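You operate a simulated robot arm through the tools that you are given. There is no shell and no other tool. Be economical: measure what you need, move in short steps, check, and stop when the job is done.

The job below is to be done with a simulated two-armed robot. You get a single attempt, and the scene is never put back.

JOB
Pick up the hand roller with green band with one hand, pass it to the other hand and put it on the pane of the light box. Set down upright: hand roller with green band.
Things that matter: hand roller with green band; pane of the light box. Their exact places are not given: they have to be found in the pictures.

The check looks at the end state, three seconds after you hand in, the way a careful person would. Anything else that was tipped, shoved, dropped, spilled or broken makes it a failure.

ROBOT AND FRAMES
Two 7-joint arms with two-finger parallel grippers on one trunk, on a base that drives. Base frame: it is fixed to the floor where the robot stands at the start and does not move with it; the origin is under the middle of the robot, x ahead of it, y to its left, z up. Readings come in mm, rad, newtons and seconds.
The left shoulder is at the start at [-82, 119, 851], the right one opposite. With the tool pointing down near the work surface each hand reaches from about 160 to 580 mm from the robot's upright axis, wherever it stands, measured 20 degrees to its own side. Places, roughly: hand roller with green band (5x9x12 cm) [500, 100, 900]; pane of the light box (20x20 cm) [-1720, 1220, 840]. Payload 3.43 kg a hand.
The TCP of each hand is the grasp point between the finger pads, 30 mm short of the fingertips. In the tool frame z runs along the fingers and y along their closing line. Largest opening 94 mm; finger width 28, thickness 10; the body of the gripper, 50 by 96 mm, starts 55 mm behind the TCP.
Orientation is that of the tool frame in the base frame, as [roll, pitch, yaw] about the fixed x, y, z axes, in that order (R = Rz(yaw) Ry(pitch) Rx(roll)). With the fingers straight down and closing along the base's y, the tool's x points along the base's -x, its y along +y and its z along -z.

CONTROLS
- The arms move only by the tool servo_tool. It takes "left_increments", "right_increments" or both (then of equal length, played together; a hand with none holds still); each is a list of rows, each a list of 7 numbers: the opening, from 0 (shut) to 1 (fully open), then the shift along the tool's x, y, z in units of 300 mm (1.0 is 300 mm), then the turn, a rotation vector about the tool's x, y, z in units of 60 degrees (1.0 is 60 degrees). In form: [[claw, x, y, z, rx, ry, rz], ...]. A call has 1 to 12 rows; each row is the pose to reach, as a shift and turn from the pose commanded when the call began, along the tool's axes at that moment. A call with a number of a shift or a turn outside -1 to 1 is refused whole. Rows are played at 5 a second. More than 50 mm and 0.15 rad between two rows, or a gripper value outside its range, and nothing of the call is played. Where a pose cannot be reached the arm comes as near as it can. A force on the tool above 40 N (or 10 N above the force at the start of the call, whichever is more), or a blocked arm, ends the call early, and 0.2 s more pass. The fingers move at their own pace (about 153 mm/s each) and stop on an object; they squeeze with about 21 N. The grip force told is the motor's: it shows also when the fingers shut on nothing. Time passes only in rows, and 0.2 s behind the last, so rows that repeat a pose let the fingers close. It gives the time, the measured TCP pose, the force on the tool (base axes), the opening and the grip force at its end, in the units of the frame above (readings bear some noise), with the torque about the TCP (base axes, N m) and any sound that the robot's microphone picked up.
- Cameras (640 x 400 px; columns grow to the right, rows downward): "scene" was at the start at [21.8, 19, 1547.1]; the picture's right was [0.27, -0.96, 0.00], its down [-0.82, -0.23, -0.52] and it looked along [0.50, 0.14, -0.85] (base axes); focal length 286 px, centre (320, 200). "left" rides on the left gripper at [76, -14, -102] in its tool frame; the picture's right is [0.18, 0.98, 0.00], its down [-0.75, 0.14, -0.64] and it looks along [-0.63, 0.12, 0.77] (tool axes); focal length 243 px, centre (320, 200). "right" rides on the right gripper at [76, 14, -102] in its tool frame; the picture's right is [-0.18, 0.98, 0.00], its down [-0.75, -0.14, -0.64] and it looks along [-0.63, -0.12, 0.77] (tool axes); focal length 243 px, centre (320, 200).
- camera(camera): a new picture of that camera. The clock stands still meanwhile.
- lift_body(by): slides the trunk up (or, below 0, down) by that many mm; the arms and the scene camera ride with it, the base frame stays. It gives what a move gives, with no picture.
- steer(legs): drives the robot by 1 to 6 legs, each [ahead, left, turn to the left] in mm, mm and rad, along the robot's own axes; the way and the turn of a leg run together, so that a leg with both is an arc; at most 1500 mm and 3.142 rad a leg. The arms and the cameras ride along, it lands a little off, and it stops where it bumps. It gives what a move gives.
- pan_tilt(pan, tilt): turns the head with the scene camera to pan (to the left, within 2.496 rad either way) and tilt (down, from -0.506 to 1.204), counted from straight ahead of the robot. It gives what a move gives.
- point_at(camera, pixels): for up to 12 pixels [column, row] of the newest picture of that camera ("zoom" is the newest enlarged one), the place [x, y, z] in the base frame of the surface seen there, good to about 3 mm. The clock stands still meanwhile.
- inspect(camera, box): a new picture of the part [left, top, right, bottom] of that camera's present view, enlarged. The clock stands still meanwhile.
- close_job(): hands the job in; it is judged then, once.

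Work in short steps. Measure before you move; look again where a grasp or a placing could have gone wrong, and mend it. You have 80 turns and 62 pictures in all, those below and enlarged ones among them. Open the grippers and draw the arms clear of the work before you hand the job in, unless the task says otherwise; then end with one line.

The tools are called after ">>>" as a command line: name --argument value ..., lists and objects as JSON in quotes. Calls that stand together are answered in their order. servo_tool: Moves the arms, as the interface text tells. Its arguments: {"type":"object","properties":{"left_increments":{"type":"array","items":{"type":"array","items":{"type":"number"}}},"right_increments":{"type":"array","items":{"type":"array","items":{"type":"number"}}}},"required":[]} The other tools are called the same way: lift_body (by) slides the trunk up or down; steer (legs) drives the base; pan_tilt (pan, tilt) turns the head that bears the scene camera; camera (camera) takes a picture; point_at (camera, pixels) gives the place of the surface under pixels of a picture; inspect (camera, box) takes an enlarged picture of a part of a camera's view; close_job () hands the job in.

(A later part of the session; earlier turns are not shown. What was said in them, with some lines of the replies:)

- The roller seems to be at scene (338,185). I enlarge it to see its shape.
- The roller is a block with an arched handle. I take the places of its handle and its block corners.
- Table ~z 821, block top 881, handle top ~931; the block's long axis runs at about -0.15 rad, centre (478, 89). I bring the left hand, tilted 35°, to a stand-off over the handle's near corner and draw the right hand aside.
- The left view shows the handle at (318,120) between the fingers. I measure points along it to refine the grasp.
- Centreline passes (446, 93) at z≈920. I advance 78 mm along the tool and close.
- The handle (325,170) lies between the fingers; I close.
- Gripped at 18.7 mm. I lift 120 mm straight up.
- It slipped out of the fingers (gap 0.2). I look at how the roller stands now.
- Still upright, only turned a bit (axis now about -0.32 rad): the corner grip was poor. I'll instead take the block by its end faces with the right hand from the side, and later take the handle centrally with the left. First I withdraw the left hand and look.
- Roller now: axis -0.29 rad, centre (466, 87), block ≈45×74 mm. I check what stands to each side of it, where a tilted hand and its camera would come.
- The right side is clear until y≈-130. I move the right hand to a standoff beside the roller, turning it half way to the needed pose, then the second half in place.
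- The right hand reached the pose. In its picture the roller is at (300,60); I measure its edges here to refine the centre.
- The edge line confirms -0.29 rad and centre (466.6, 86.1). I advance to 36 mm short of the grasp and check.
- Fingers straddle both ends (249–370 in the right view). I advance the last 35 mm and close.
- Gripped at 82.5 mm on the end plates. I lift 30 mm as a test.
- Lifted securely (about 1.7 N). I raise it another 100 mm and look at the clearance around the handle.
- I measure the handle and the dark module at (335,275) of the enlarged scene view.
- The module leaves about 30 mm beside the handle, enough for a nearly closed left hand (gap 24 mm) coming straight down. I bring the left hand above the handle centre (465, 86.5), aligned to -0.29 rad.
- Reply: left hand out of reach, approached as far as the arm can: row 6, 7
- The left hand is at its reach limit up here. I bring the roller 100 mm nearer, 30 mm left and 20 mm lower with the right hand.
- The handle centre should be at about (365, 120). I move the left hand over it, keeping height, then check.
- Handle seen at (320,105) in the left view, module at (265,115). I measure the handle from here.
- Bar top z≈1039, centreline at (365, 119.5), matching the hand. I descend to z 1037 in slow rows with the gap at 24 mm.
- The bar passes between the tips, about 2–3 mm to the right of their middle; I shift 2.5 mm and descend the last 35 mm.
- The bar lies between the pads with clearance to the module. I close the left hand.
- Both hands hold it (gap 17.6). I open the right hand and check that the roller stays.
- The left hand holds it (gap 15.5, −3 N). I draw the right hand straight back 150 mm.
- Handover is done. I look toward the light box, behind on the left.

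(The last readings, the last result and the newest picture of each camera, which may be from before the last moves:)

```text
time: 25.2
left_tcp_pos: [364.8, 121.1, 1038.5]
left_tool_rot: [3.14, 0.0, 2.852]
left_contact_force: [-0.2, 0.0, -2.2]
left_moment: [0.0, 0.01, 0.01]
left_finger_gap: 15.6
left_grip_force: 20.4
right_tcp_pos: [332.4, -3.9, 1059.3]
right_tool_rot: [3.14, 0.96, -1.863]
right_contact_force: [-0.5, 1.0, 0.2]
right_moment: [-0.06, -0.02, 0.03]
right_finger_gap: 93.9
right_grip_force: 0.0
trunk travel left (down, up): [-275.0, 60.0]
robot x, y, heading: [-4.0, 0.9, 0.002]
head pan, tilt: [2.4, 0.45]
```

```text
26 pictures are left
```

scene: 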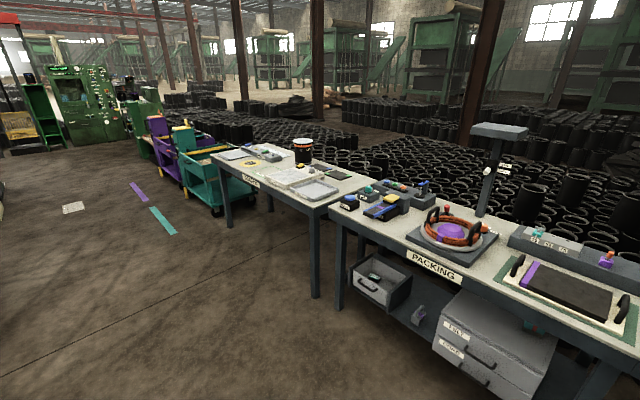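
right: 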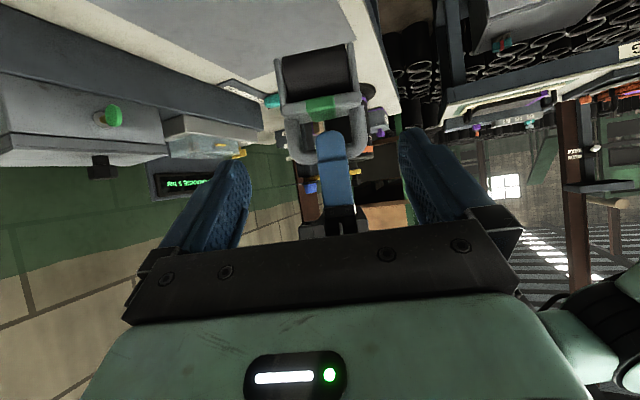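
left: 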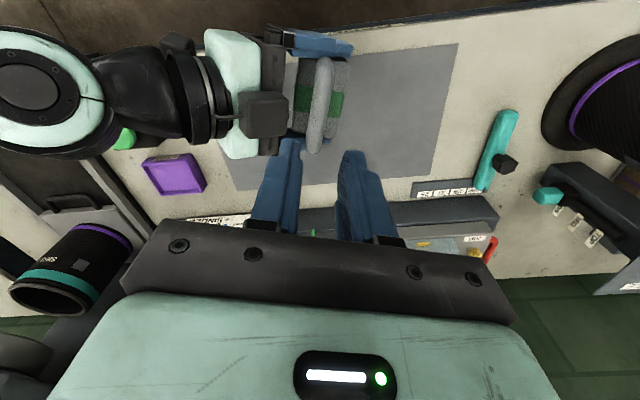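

>>> inspect --camera "scene" --box '[200, 130, 420, 260]'

>>> point_at --camera "scene" --pixels '[[312, 192], [290, 176], [265, 168], [235, 155], [452, 230], [220, 165], [315, 207], [333, 205], [440, 270], [565, 290], [340, 165], [160, 300]]'

```text
2.91 times, centred on (310, 195) of scene
```

zoom: 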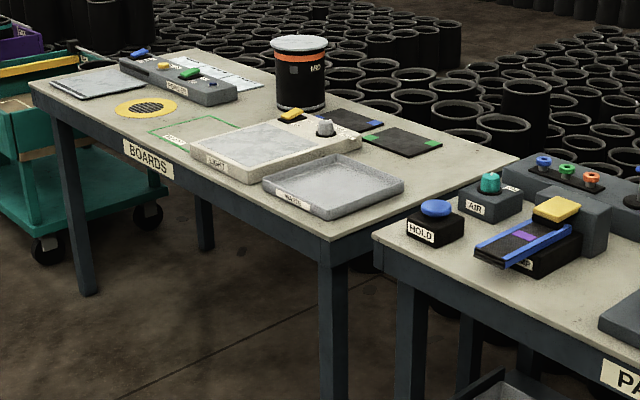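

```text
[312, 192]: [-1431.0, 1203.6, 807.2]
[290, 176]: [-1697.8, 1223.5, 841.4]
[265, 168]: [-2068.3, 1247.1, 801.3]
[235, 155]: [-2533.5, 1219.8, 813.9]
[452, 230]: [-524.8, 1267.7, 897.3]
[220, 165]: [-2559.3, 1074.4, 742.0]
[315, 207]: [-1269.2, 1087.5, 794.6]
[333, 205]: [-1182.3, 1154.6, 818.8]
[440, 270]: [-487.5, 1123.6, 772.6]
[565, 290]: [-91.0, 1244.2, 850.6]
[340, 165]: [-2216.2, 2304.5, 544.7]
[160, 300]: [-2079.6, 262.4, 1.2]
```

The light box "LIGHT" has its pane around (-1700, 1225, 841), on a table with its front edge at y≈1075. I draw the right hand aside, then back off, turn left and slide over in front of it.

>>> servo_tool --right_increments '[[1, 0.08, -0.006, -0.11, 0, 0, 0], [1, 0.16, -0.012, -0.22, 0, 0, 0], [1, 0.236, -0.019, -0.337, 0, 0, 0], [1, 0.236, -0.019, -0.337, 0, 0, 0]]'

>>> steer --legs '[[-250, 0, 0], [-250, 0, 0]]'

```text
time: 26.2
left_tcp_pos: [364.8, 121.4, 1039.2]
left_tool_rot: [-3.141, -0.001, 2.851]
left_contact_force: [0.4, 0.2, -3.0]
left_moment: [-0.03, -0.01, -0.02]
left_finger_gap: 15.5
left_grip_force: 21.2
right_tcp_pos: [300.2, -121.9, 1061.7]
right_tool_rot: [-3.141, 0.958, -1.861]
right_contact_force: [0.9, -0.4, 0.5]
right_moment: [0.01, -0.01, 0.02]
right_finger_gap: 94.0
right_grip_force: 0.1
trunk travel left (down, up): [-275.0, 60.0]
robot x, y, heading: [2.7, 1.9, -0.002]
head pan, tilt: [2.4, 0.45]
```

```text
time: 29.4
left_tcp_pos: [-132.1, 122.3, 1040.7]
left_tool_rot: [3.14, -0.002, 2.862]
left_contact_force: [0.1, 0.0, -2.1]
left_moment: [0.05, -0.02, -0.02]
left_finger_gap: 15.6
left_grip_force: 21.2
right_tcp_pos: [-192.6, -121.2, 1061.6]
right_tool_rot: [-3.141, 0.96, -1.851]
right_contact_force: [-0.8, 1.0, -0.7]
right_moment: [0.02, -0.02, -0.01]
right_finger_gap: 93.9
right_grip_force: 0.0
trunk travel left (down, up): [-275.0, 60.0]
robot x, y, heading: [-495.4, -2.2, 0.009]
head pan, tilt: [2.4, 0.45]
```

Backed off well, grip steady. Now I turn left 90°, slide left 1110 mm and go ahead 550 mm, and look with the head pointing forward.

>>> steer --legs '[[0, 0, 1.562], [0, 1110, 0], [550, 0, 0]]'

>>> pan_tilt --pan 0.2 --tilt 0.8

>>> camera --camera "scene"

```text
time: 46.2
left_tcp_pos: [-1768.5, 883.2, 1039.0]
left_tool_rot: [3.141, -0.001, -1.826]
left_contact_force: [-0.6, -0.2, -3.3]
left_moment: [-0.02, 0.03, -0.01]
left_finger_gap: 15.6
left_grip_force: 21.0
right_tcp_pos: [-1523.1, 826.0, 1061.8]
right_tool_rot: [3.141, 0.961, -0.257]
right_contact_force: [0.1, -0.8, -0.2]
right_moment: [0.0, -0.03, 0.02]
right_finger_gap: 94.3
right_grip_force: 0.0
trunk travel left (down, up): [-275.0, 60.0]
robot x, y, heading: [-1638.3, 521.7, 1.601]
head pan, tilt: [2.4, 0.45]
```

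```text
time: 48.3
left_tcp_pos: [-1768.3, 882.1, 1039.0]
left_tool_rot: [3.141, 0.0, -1.828]
left_contact_force: [-0.6, 0.6, -3.2]
left_moment: [0.0, 0.0, 0.0]
left_finger_gap: 15.4
left_grip_force: 21.1
right_tcp_pos: [-1521.9, 826.6, 1061.6]
right_tool_rot: [3.14, 0.96, -0.257]
right_contact_force: [-0.4, -0.2, -0.7]
right_moment: [-0.04, 0.0, 0.01]
right_finger_gap: 94.3
right_grip_force: 0.1
trunk travel left (down, up): [-275.0, 60.0]
robot x, y, heading: [-1636.6, 521.2, 1.608]
head pan, tilt: [0.201, 0.799]
```

```text
24 pictures are left
```

scene: 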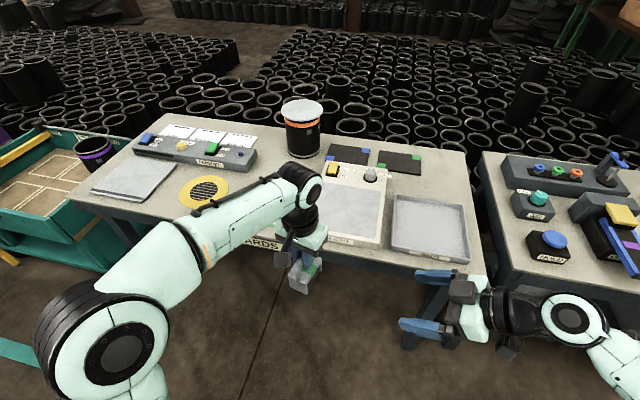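

>>> point_at --camera "scene" --pixels '[[323, 232], [372, 237], [380, 190], [335, 190], [350, 212], [340, 248], [400, 265], [371, 174], [333, 168], [290, 258], [410, 255], [300, 130]]'

>>> inspect --camera "scene" --box '[270, 140, 430, 280]'

```text
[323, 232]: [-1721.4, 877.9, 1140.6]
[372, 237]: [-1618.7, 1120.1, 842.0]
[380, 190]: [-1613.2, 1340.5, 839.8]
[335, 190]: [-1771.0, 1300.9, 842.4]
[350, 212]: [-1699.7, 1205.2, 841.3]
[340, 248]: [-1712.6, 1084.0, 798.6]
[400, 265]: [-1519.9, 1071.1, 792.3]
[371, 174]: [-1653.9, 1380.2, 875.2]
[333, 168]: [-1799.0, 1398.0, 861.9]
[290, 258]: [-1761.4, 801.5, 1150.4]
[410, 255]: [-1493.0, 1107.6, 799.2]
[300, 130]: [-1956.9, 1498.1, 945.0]
```

```text
2.86 times, centred on (350, 210) of scene
```

zoom: 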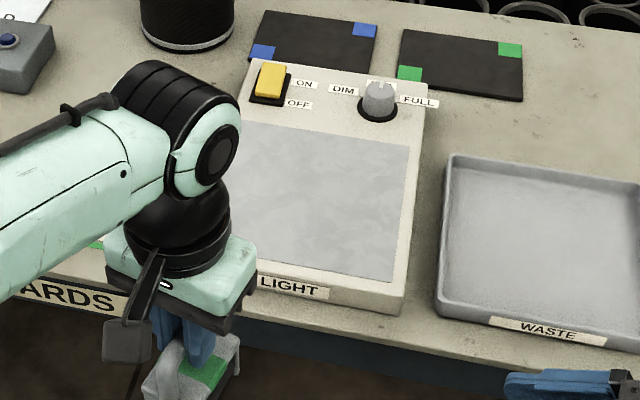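

The pane is the marbled area; I measure its visible corners.

>>> point_at --camera "zoom" --pixels '[[391, 279], [405, 150], [250, 126], [262, 262], [330, 200], [400, 300], [380, 100], [268, 80], [345, 270]]'

```text
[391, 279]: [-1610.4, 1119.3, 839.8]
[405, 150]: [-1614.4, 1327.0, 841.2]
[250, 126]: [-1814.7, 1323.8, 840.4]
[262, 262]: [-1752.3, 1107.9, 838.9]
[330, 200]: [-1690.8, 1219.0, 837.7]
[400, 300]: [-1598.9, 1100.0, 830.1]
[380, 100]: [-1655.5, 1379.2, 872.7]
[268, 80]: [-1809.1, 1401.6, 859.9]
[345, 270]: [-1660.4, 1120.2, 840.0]
```

Pane spans x -1815…-1612, y 1120…1325, z 840; centre (-1713, 1222). I drive 215 mm ahead.

>>> steer --legs '[[215, 0, 0]]'

>>> camera --camera "left"

```text
time: 50.0
left_tcp_pos: [-1776.4, 1097.8, 1038.5]
left_tool_rot: [-3.142, 0.0, -1.828]
left_contact_force: [0.2, 1.8, -2.4]
left_moment: [-0.01, 0.03, 0.0]
left_finger_gap: 15.7
left_grip_force: 21.2
right_tcp_pos: [-1529.7, 1041.9, 1061.8]
right_tool_rot: [3.142, 0.962, -0.258]
right_contact_force: [0.1, -0.8, -0.3]
right_moment: [0.02, 0.0, 0.03]
right_finger_gap: 93.9
right_grip_force: 0.0
trunk travel left (down, up): [-275.0, 60.0]
robot x, y, heading: [-1643.6, 737.9, 1.608]
head pan, tilt: [0.201, 0.799]
```

```text
22 pictures are left
```

left: 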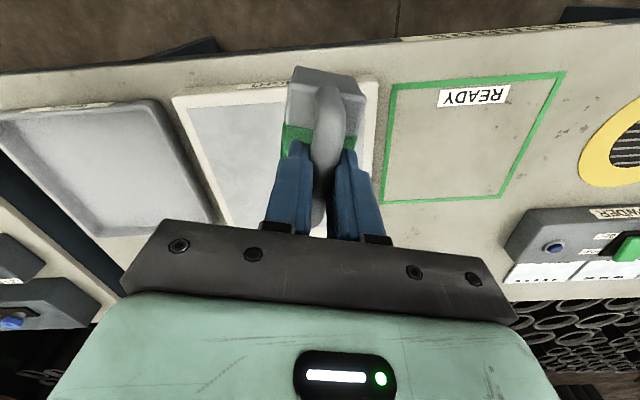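

I check whether the roller hangs level in the grip.

>>> inspect --camera "left" --box '[250, 50, 400, 170]'

>>> point_at --camera "left" --pixels '[[298, 105], [352, 112], [290, 140], [355, 133], [325, 100], [326, 130], [318, 205], [305, 75], [350, 85], [240, 150], [220, 120], [322, 155]]'

```text
3.33 times, centred on (325, 110) of left
```

zoom: 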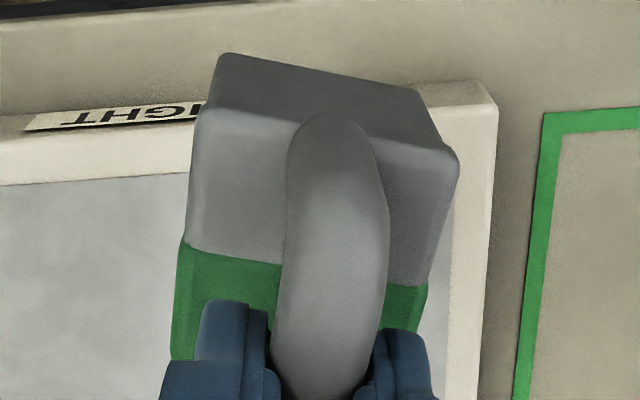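

```text
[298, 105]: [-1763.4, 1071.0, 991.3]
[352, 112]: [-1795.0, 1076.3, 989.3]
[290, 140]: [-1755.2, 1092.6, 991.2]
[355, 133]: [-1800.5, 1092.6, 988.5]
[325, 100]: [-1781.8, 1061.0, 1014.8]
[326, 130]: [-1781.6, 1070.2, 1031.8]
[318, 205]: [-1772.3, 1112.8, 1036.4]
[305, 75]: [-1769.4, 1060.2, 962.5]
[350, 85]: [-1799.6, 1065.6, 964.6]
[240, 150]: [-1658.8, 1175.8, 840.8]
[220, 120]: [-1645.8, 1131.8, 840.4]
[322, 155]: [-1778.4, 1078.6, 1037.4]
```

The roller hangs level (block top ≈990, bottom ≈930). I carry it over the pane centre and 50 mm lower.

>>> servo_tool --left_increments '[[0, -0.1, -0.022, 0, 0, 0, 0], [0, -0.22, -0.048, 0, 0, 0, 0], [0, -0.34, -0.074, 0, 0, 0, 0], [0, -0.454, -0.099, 0.05, 0, 0, 0], [0, -0.454, -0.099, 0.167, 0, 0, 0], [0, -0.454, -0.099, 0.167, 0, 0, 0]]'

>>> camera --camera "left"

>>> camera --camera "right"

```text
time: 51.4
left_tcp_pos: [-1712.0, 1222.9, 986.1]
left_tool_rot: [3.141, -0.001, -1.828]
left_contact_force: [-0.4, -0.2, -2.9]
left_moment: [-0.01, 0.03, -0.01]
left_finger_gap: 15.4
left_grip_force: 20.8
right_tcp_pos: [-1530.3, 1042.3, 1062.1]
right_tool_rot: [3.141, 0.96, -0.259]
right_contact_force: [0.5, 0.5, 0.7]
right_moment: [-0.01, 0.01, 0.01]
right_finger_gap: 93.9
right_grip_force: 0.1
trunk travel left (down, up): [-275.0, 60.0]
robot x, y, heading: [-1641.0, 736.4, 1.603]
head pan, tilt: [0.201, 0.799]
```

```text
20 pictures are left
```

left: 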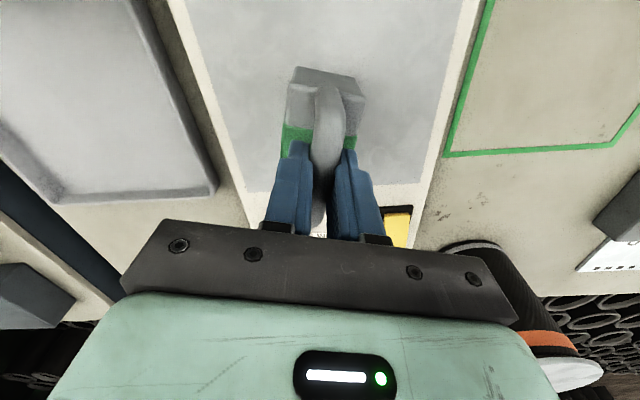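

```text
19 pictures are left
```

right: 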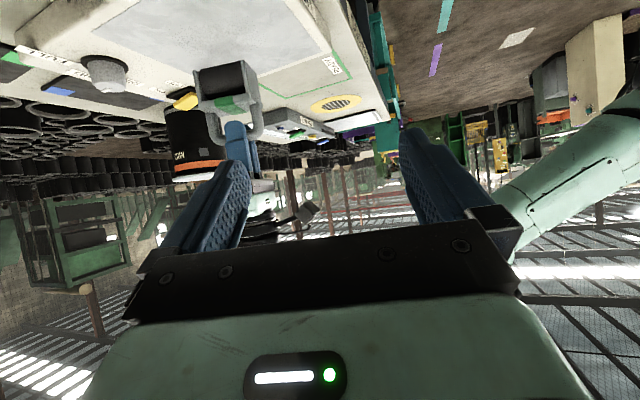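

The roller is over the pane's middle, near end at (325,85). I lower 31 mm, to about 6 mm above the glass.

>>> servo_tool --left_increments '[[0, 0, 0, 0.05, 0, 0, 0], [0, 0, 0, 0.1, 0, 0, 0], [0, 0, 0, 0.1, 0, 0, 0]]'

>>> inspect --camera "right" --box '[150, 20, 310, 150]'

```text
time: 52.1
left_tcp_pos: [-1713.3, 1223.4, 957.0]
left_tool_rot: [3.141, 0.002, -1.826]
left_contact_force: [0.0, 1.1, -3.4]
left_moment: [0.02, 0.05, 0.0]
left_finger_gap: 15.6
left_grip_force: 20.6
right_tcp_pos: [-1530.6, 1041.8, 1061.7]
right_tool_rot: [3.14, 0.961, -0.258]
right_contact_force: [0.4, -0.2, 0.7]
right_moment: [-0.01, 0.0, -0.03]
right_finger_gap: 94.0
right_grip_force: 0.1
trunk travel left (down, up): [-275.0, 60.0]
robot x, y, heading: [-1643.7, 738.9, 1.604]
head pan, tilt: [0.201, 0.799]
```

```text
3.08 times, centred on (230, 85) of right
```

zoom: 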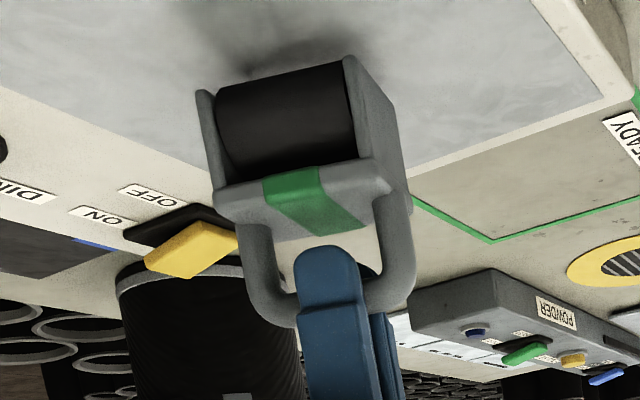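

Still a few mm above. I lower 6 mm more slowly and read the force.

>>> servo_tool --left_increments '[[0, 0, 0, 0.0067, 0, 0, 0], [0, 0, 0, 0.0133, 0, 0, 0], [0, 0, 0, 0.02, 0, 0, 0], [0, 0, 0, 0.02, 0, 0, 0]]'

```text
time: 53.1
left_tcp_pos: [-1713.5, 1222.4, 951.6]
left_tool_rot: [3.141, 0.0, -1.826]
left_contact_force: [0.1, 0.5, -2.5]
left_moment: [0.04, 0.0, -0.02]
left_finger_gap: 15.8
left_grip_force: 21.3
right_tcp_pos: [-1530.5, 1041.0, 1062.2]
right_tool_rot: [3.139, 0.961, -0.258]
right_contact_force: [0.1, 0.5, -0.3]
right_moment: [0.01, 0.03, -0.02]
right_finger_gap: 94.1
right_grip_force: 0.0
trunk travel left (down, up): [-275.0, 60.0]
robot x, y, heading: [-1642.7, 737.6, 1.604]
head pan, tilt: [0.201, 0.799]
```

>>> servo_tool --left_increments '[[0, 0, 0, 0.005, 0, 0, 0], [0, 0, 0, 0.01, 0, 0, 0], [0, 0, 0, 0.01, 0, 0, 0]]'

>>> inspect --camera "right" --box '[150, 20, 310, 150]'

```text
time: 54.0
left_tcp_pos: [-1712.9, 1221.1, 951.2]
left_tool_rot: [-3.14, 0.004, -1.827]
left_contact_force: [2.2, -1.1, 11.2]
left_moment: [-0.28, 0.11, 0.0]
left_finger_gap: 15.4
left_grip_force: 20.9
right_tcp_pos: [-1530.0, 1042.2, 1062.2]
right_tool_rot: [3.14, 0.96, -0.257]
right_contact_force: [-0.1, -0.1, -1.2]
right_moment: [0.0, 0.04, -0.02]
right_finger_gap: 94.1
right_grip_force: 0.1
trunk travel left (down, up): [-275.0, 60.0]
robot x, y, heading: [-1640.5, 737.1, 1.606]
head pan, tilt: [0.201, 0.799]
```

```text
3.08 times, centred on (230, 85) of right
```

zoom: 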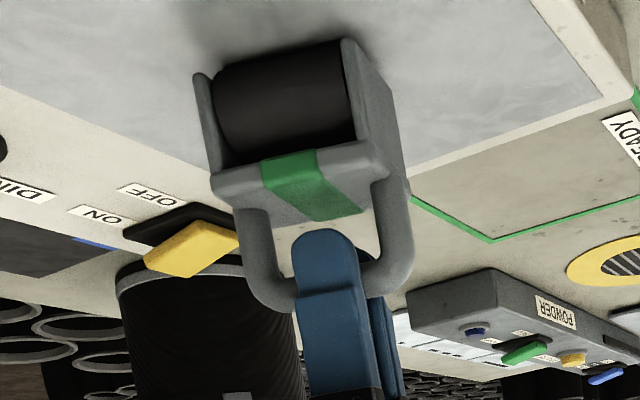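

Contact (+11 N). I ease up 1 mm and open to a 38 mm gap.

>>> servo_tool --left_increments '[[0, 0, 0, -0.004, 0, 0, 0], [0, 0, 0, -0.004, 0, 0, 0], [0.25, 0, 0, -0.004, 0, 0, 0], [0.4, 0, 0, -0.004, 0, 0, 0], [0.4, 0, 0, -0.004, 0, 0, 0]]'

>>> inspect --camera "right" --box '[150, 20, 310, 150]'

>>> inspect --camera "left" --box '[220, 60, 420, 240]'

```text
time: 55.1
left_tcp_pos: [-1711.9, 1221.9, 950.6]
left_tool_rot: [-3.14, -0.001, -1.827]
left_contact_force: [0.4, -1.2, -0.3]
left_moment: [0.0, 0.0, -0.05]
left_finger_gap: 37.7
left_grip_force: 0.1
right_tcp_pos: [-1530.9, 1042.0, 1061.3]
right_tool_rot: [3.14, 0.959, -0.256]
right_contact_force: [0.3, -0.7, -0.5]
right_moment: [0.03, -0.01, 0.0]
right_finger_gap: 93.8
right_grip_force: 0.2
trunk travel left (down, up): [-275.0, 60.0]
robot x, y, heading: [-1642.2, 737.1, 1.608]
head pan, tilt: [0.201, 0.799]
```

```text
3.08 times, centred on (230, 85) of right
```

zoom: 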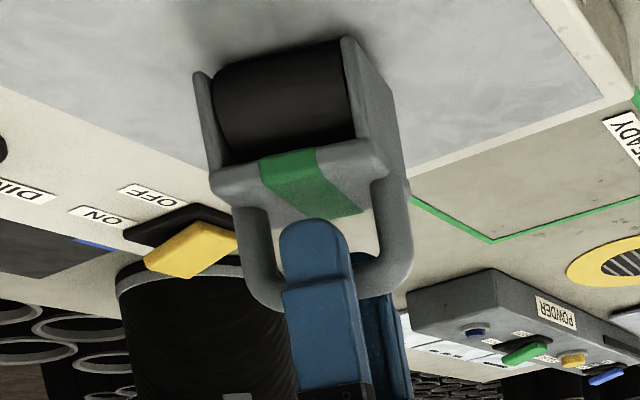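

```text
2.22 times, centred on (320, 150) of left
```

zoom: 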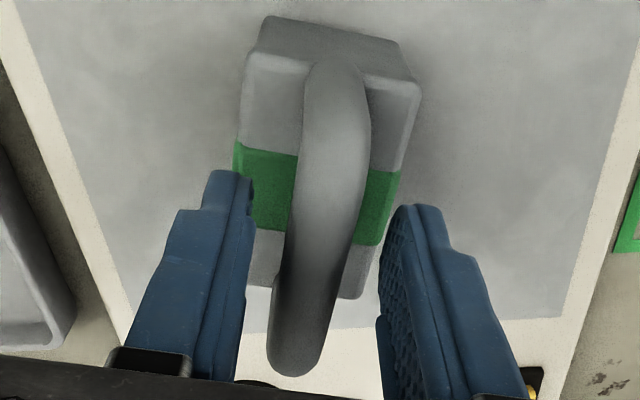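

The roller stands upright and free between the fingers. I raise the left hand 150 mm straight up, then draw it back, opening fully.

>>> servo_tool --left_increments '[[0.4, 0, 0, -0.1, 0, 0, 0], [0.4, 0, 0, -0.22, 0, 0, 0], [0.4, 0, 0, -0.36, 0, 0, 0], [0.6, 0.12, 0, -0.45, 0, 0, 0], [1, 0.25, 0, -0.5, 0, 0, 0], [1, 0.4, 0, -0.5, 0, 0, 0], [1, 0.4, 0, -0.5, 0, 0, 0]]'

>>> steer --legs '[[-250, 0, 0]]'

>>> camera --camera "scene"

```text
time: 56.8
left_tcp_pos: [-1742.9, 1106.3, 1100.4]
left_tool_rot: [3.142, 0.0, -1.827]
left_contact_force: [-0.3, -0.1, -0.9]
left_moment: [-0.01, 0.02, 0.0]
left_finger_gap: 94.0
left_grip_force: 0.1
right_tcp_pos: [-1529.3, 1041.9, 1061.9]
right_tool_rot: [3.14, 0.959, -0.257]
right_contact_force: [-0.2, 0.2, 0.2]
right_moment: [-0.01, 0.02, -0.01]
right_finger_gap: 94.2
right_grip_force: 0.1
trunk travel left (down, up): [-275.0, 60.0]
robot x, y, heading: [-1642.1, 736.1, 1.608]
head pan, tilt: [0.201, 0.799]
```

```text
time: 58.6
left_tcp_pos: [-1734.4, 853.1, 1099.4]
left_tool_rot: [-3.141, 0.001, -1.825]
left_contact_force: [0.1, 0.0, -0.7]
left_moment: [0.0, 0.02, 0.0]
left_finger_gap: 93.8
left_grip_force: 0.1
right_tcp_pos: [-1522.4, 790.5, 1062.1]
right_tool_rot: [3.141, 0.959, -0.255]
right_contact_force: [0.4, -0.4, 1.1]
right_moment: [0.02, -0.01, 0.0]
right_finger_gap: 93.7
right_grip_force: 0.2
trunk travel left (down, up): [-275.0, 60.0]
robot x, y, heading: [-1635.1, 484.6, 1.608]
head pan, tilt: [0.201, 0.799]
```

```text
14 pictures are left
```

scene: 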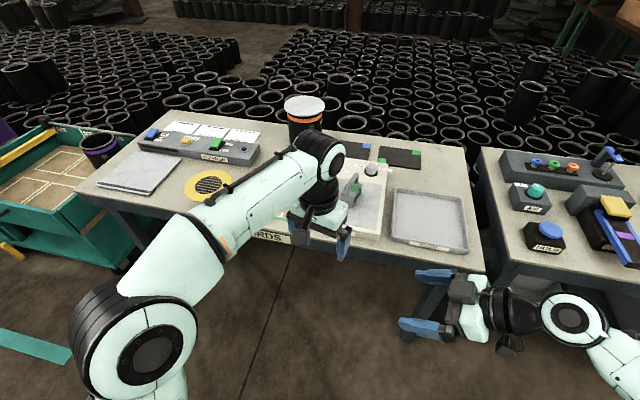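

I check the roller at (352,190) closely.

>>> inspect --camera "scene" --box '[310, 150, 400, 240]'

>>> inspect --camera "left" --box '[200, 0, 440, 150]'

```text
4.44 times, centred on (355, 195) of scene
```

zoom: 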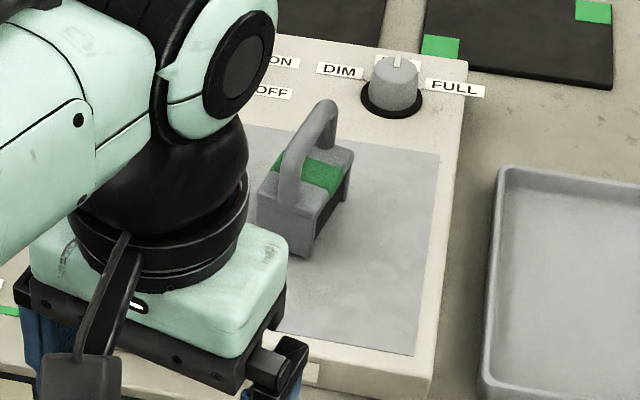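

```text
2.67 times, centred on (320, 75) of left
```

zoom: 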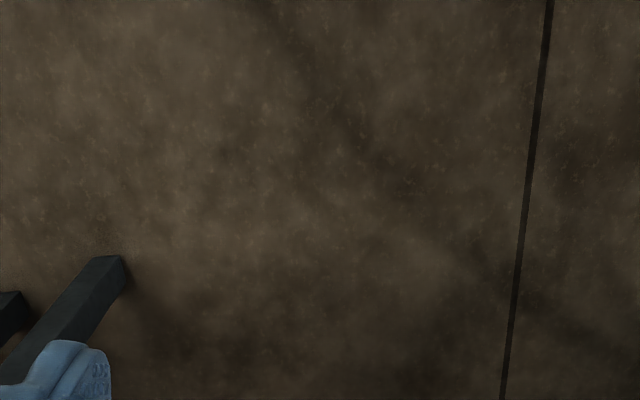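

The roller stands upright on the pane, both grippers are open, and the arms are clear, so I hand in.

>>> close_job

```text
The job is handed in.
```

The hand roller with green band was picked up with the right hand, passed in the air to the left, and set upright near the middle of the light box pane. An earlier left-hand grip had slipped and only turned it a little on the first table.
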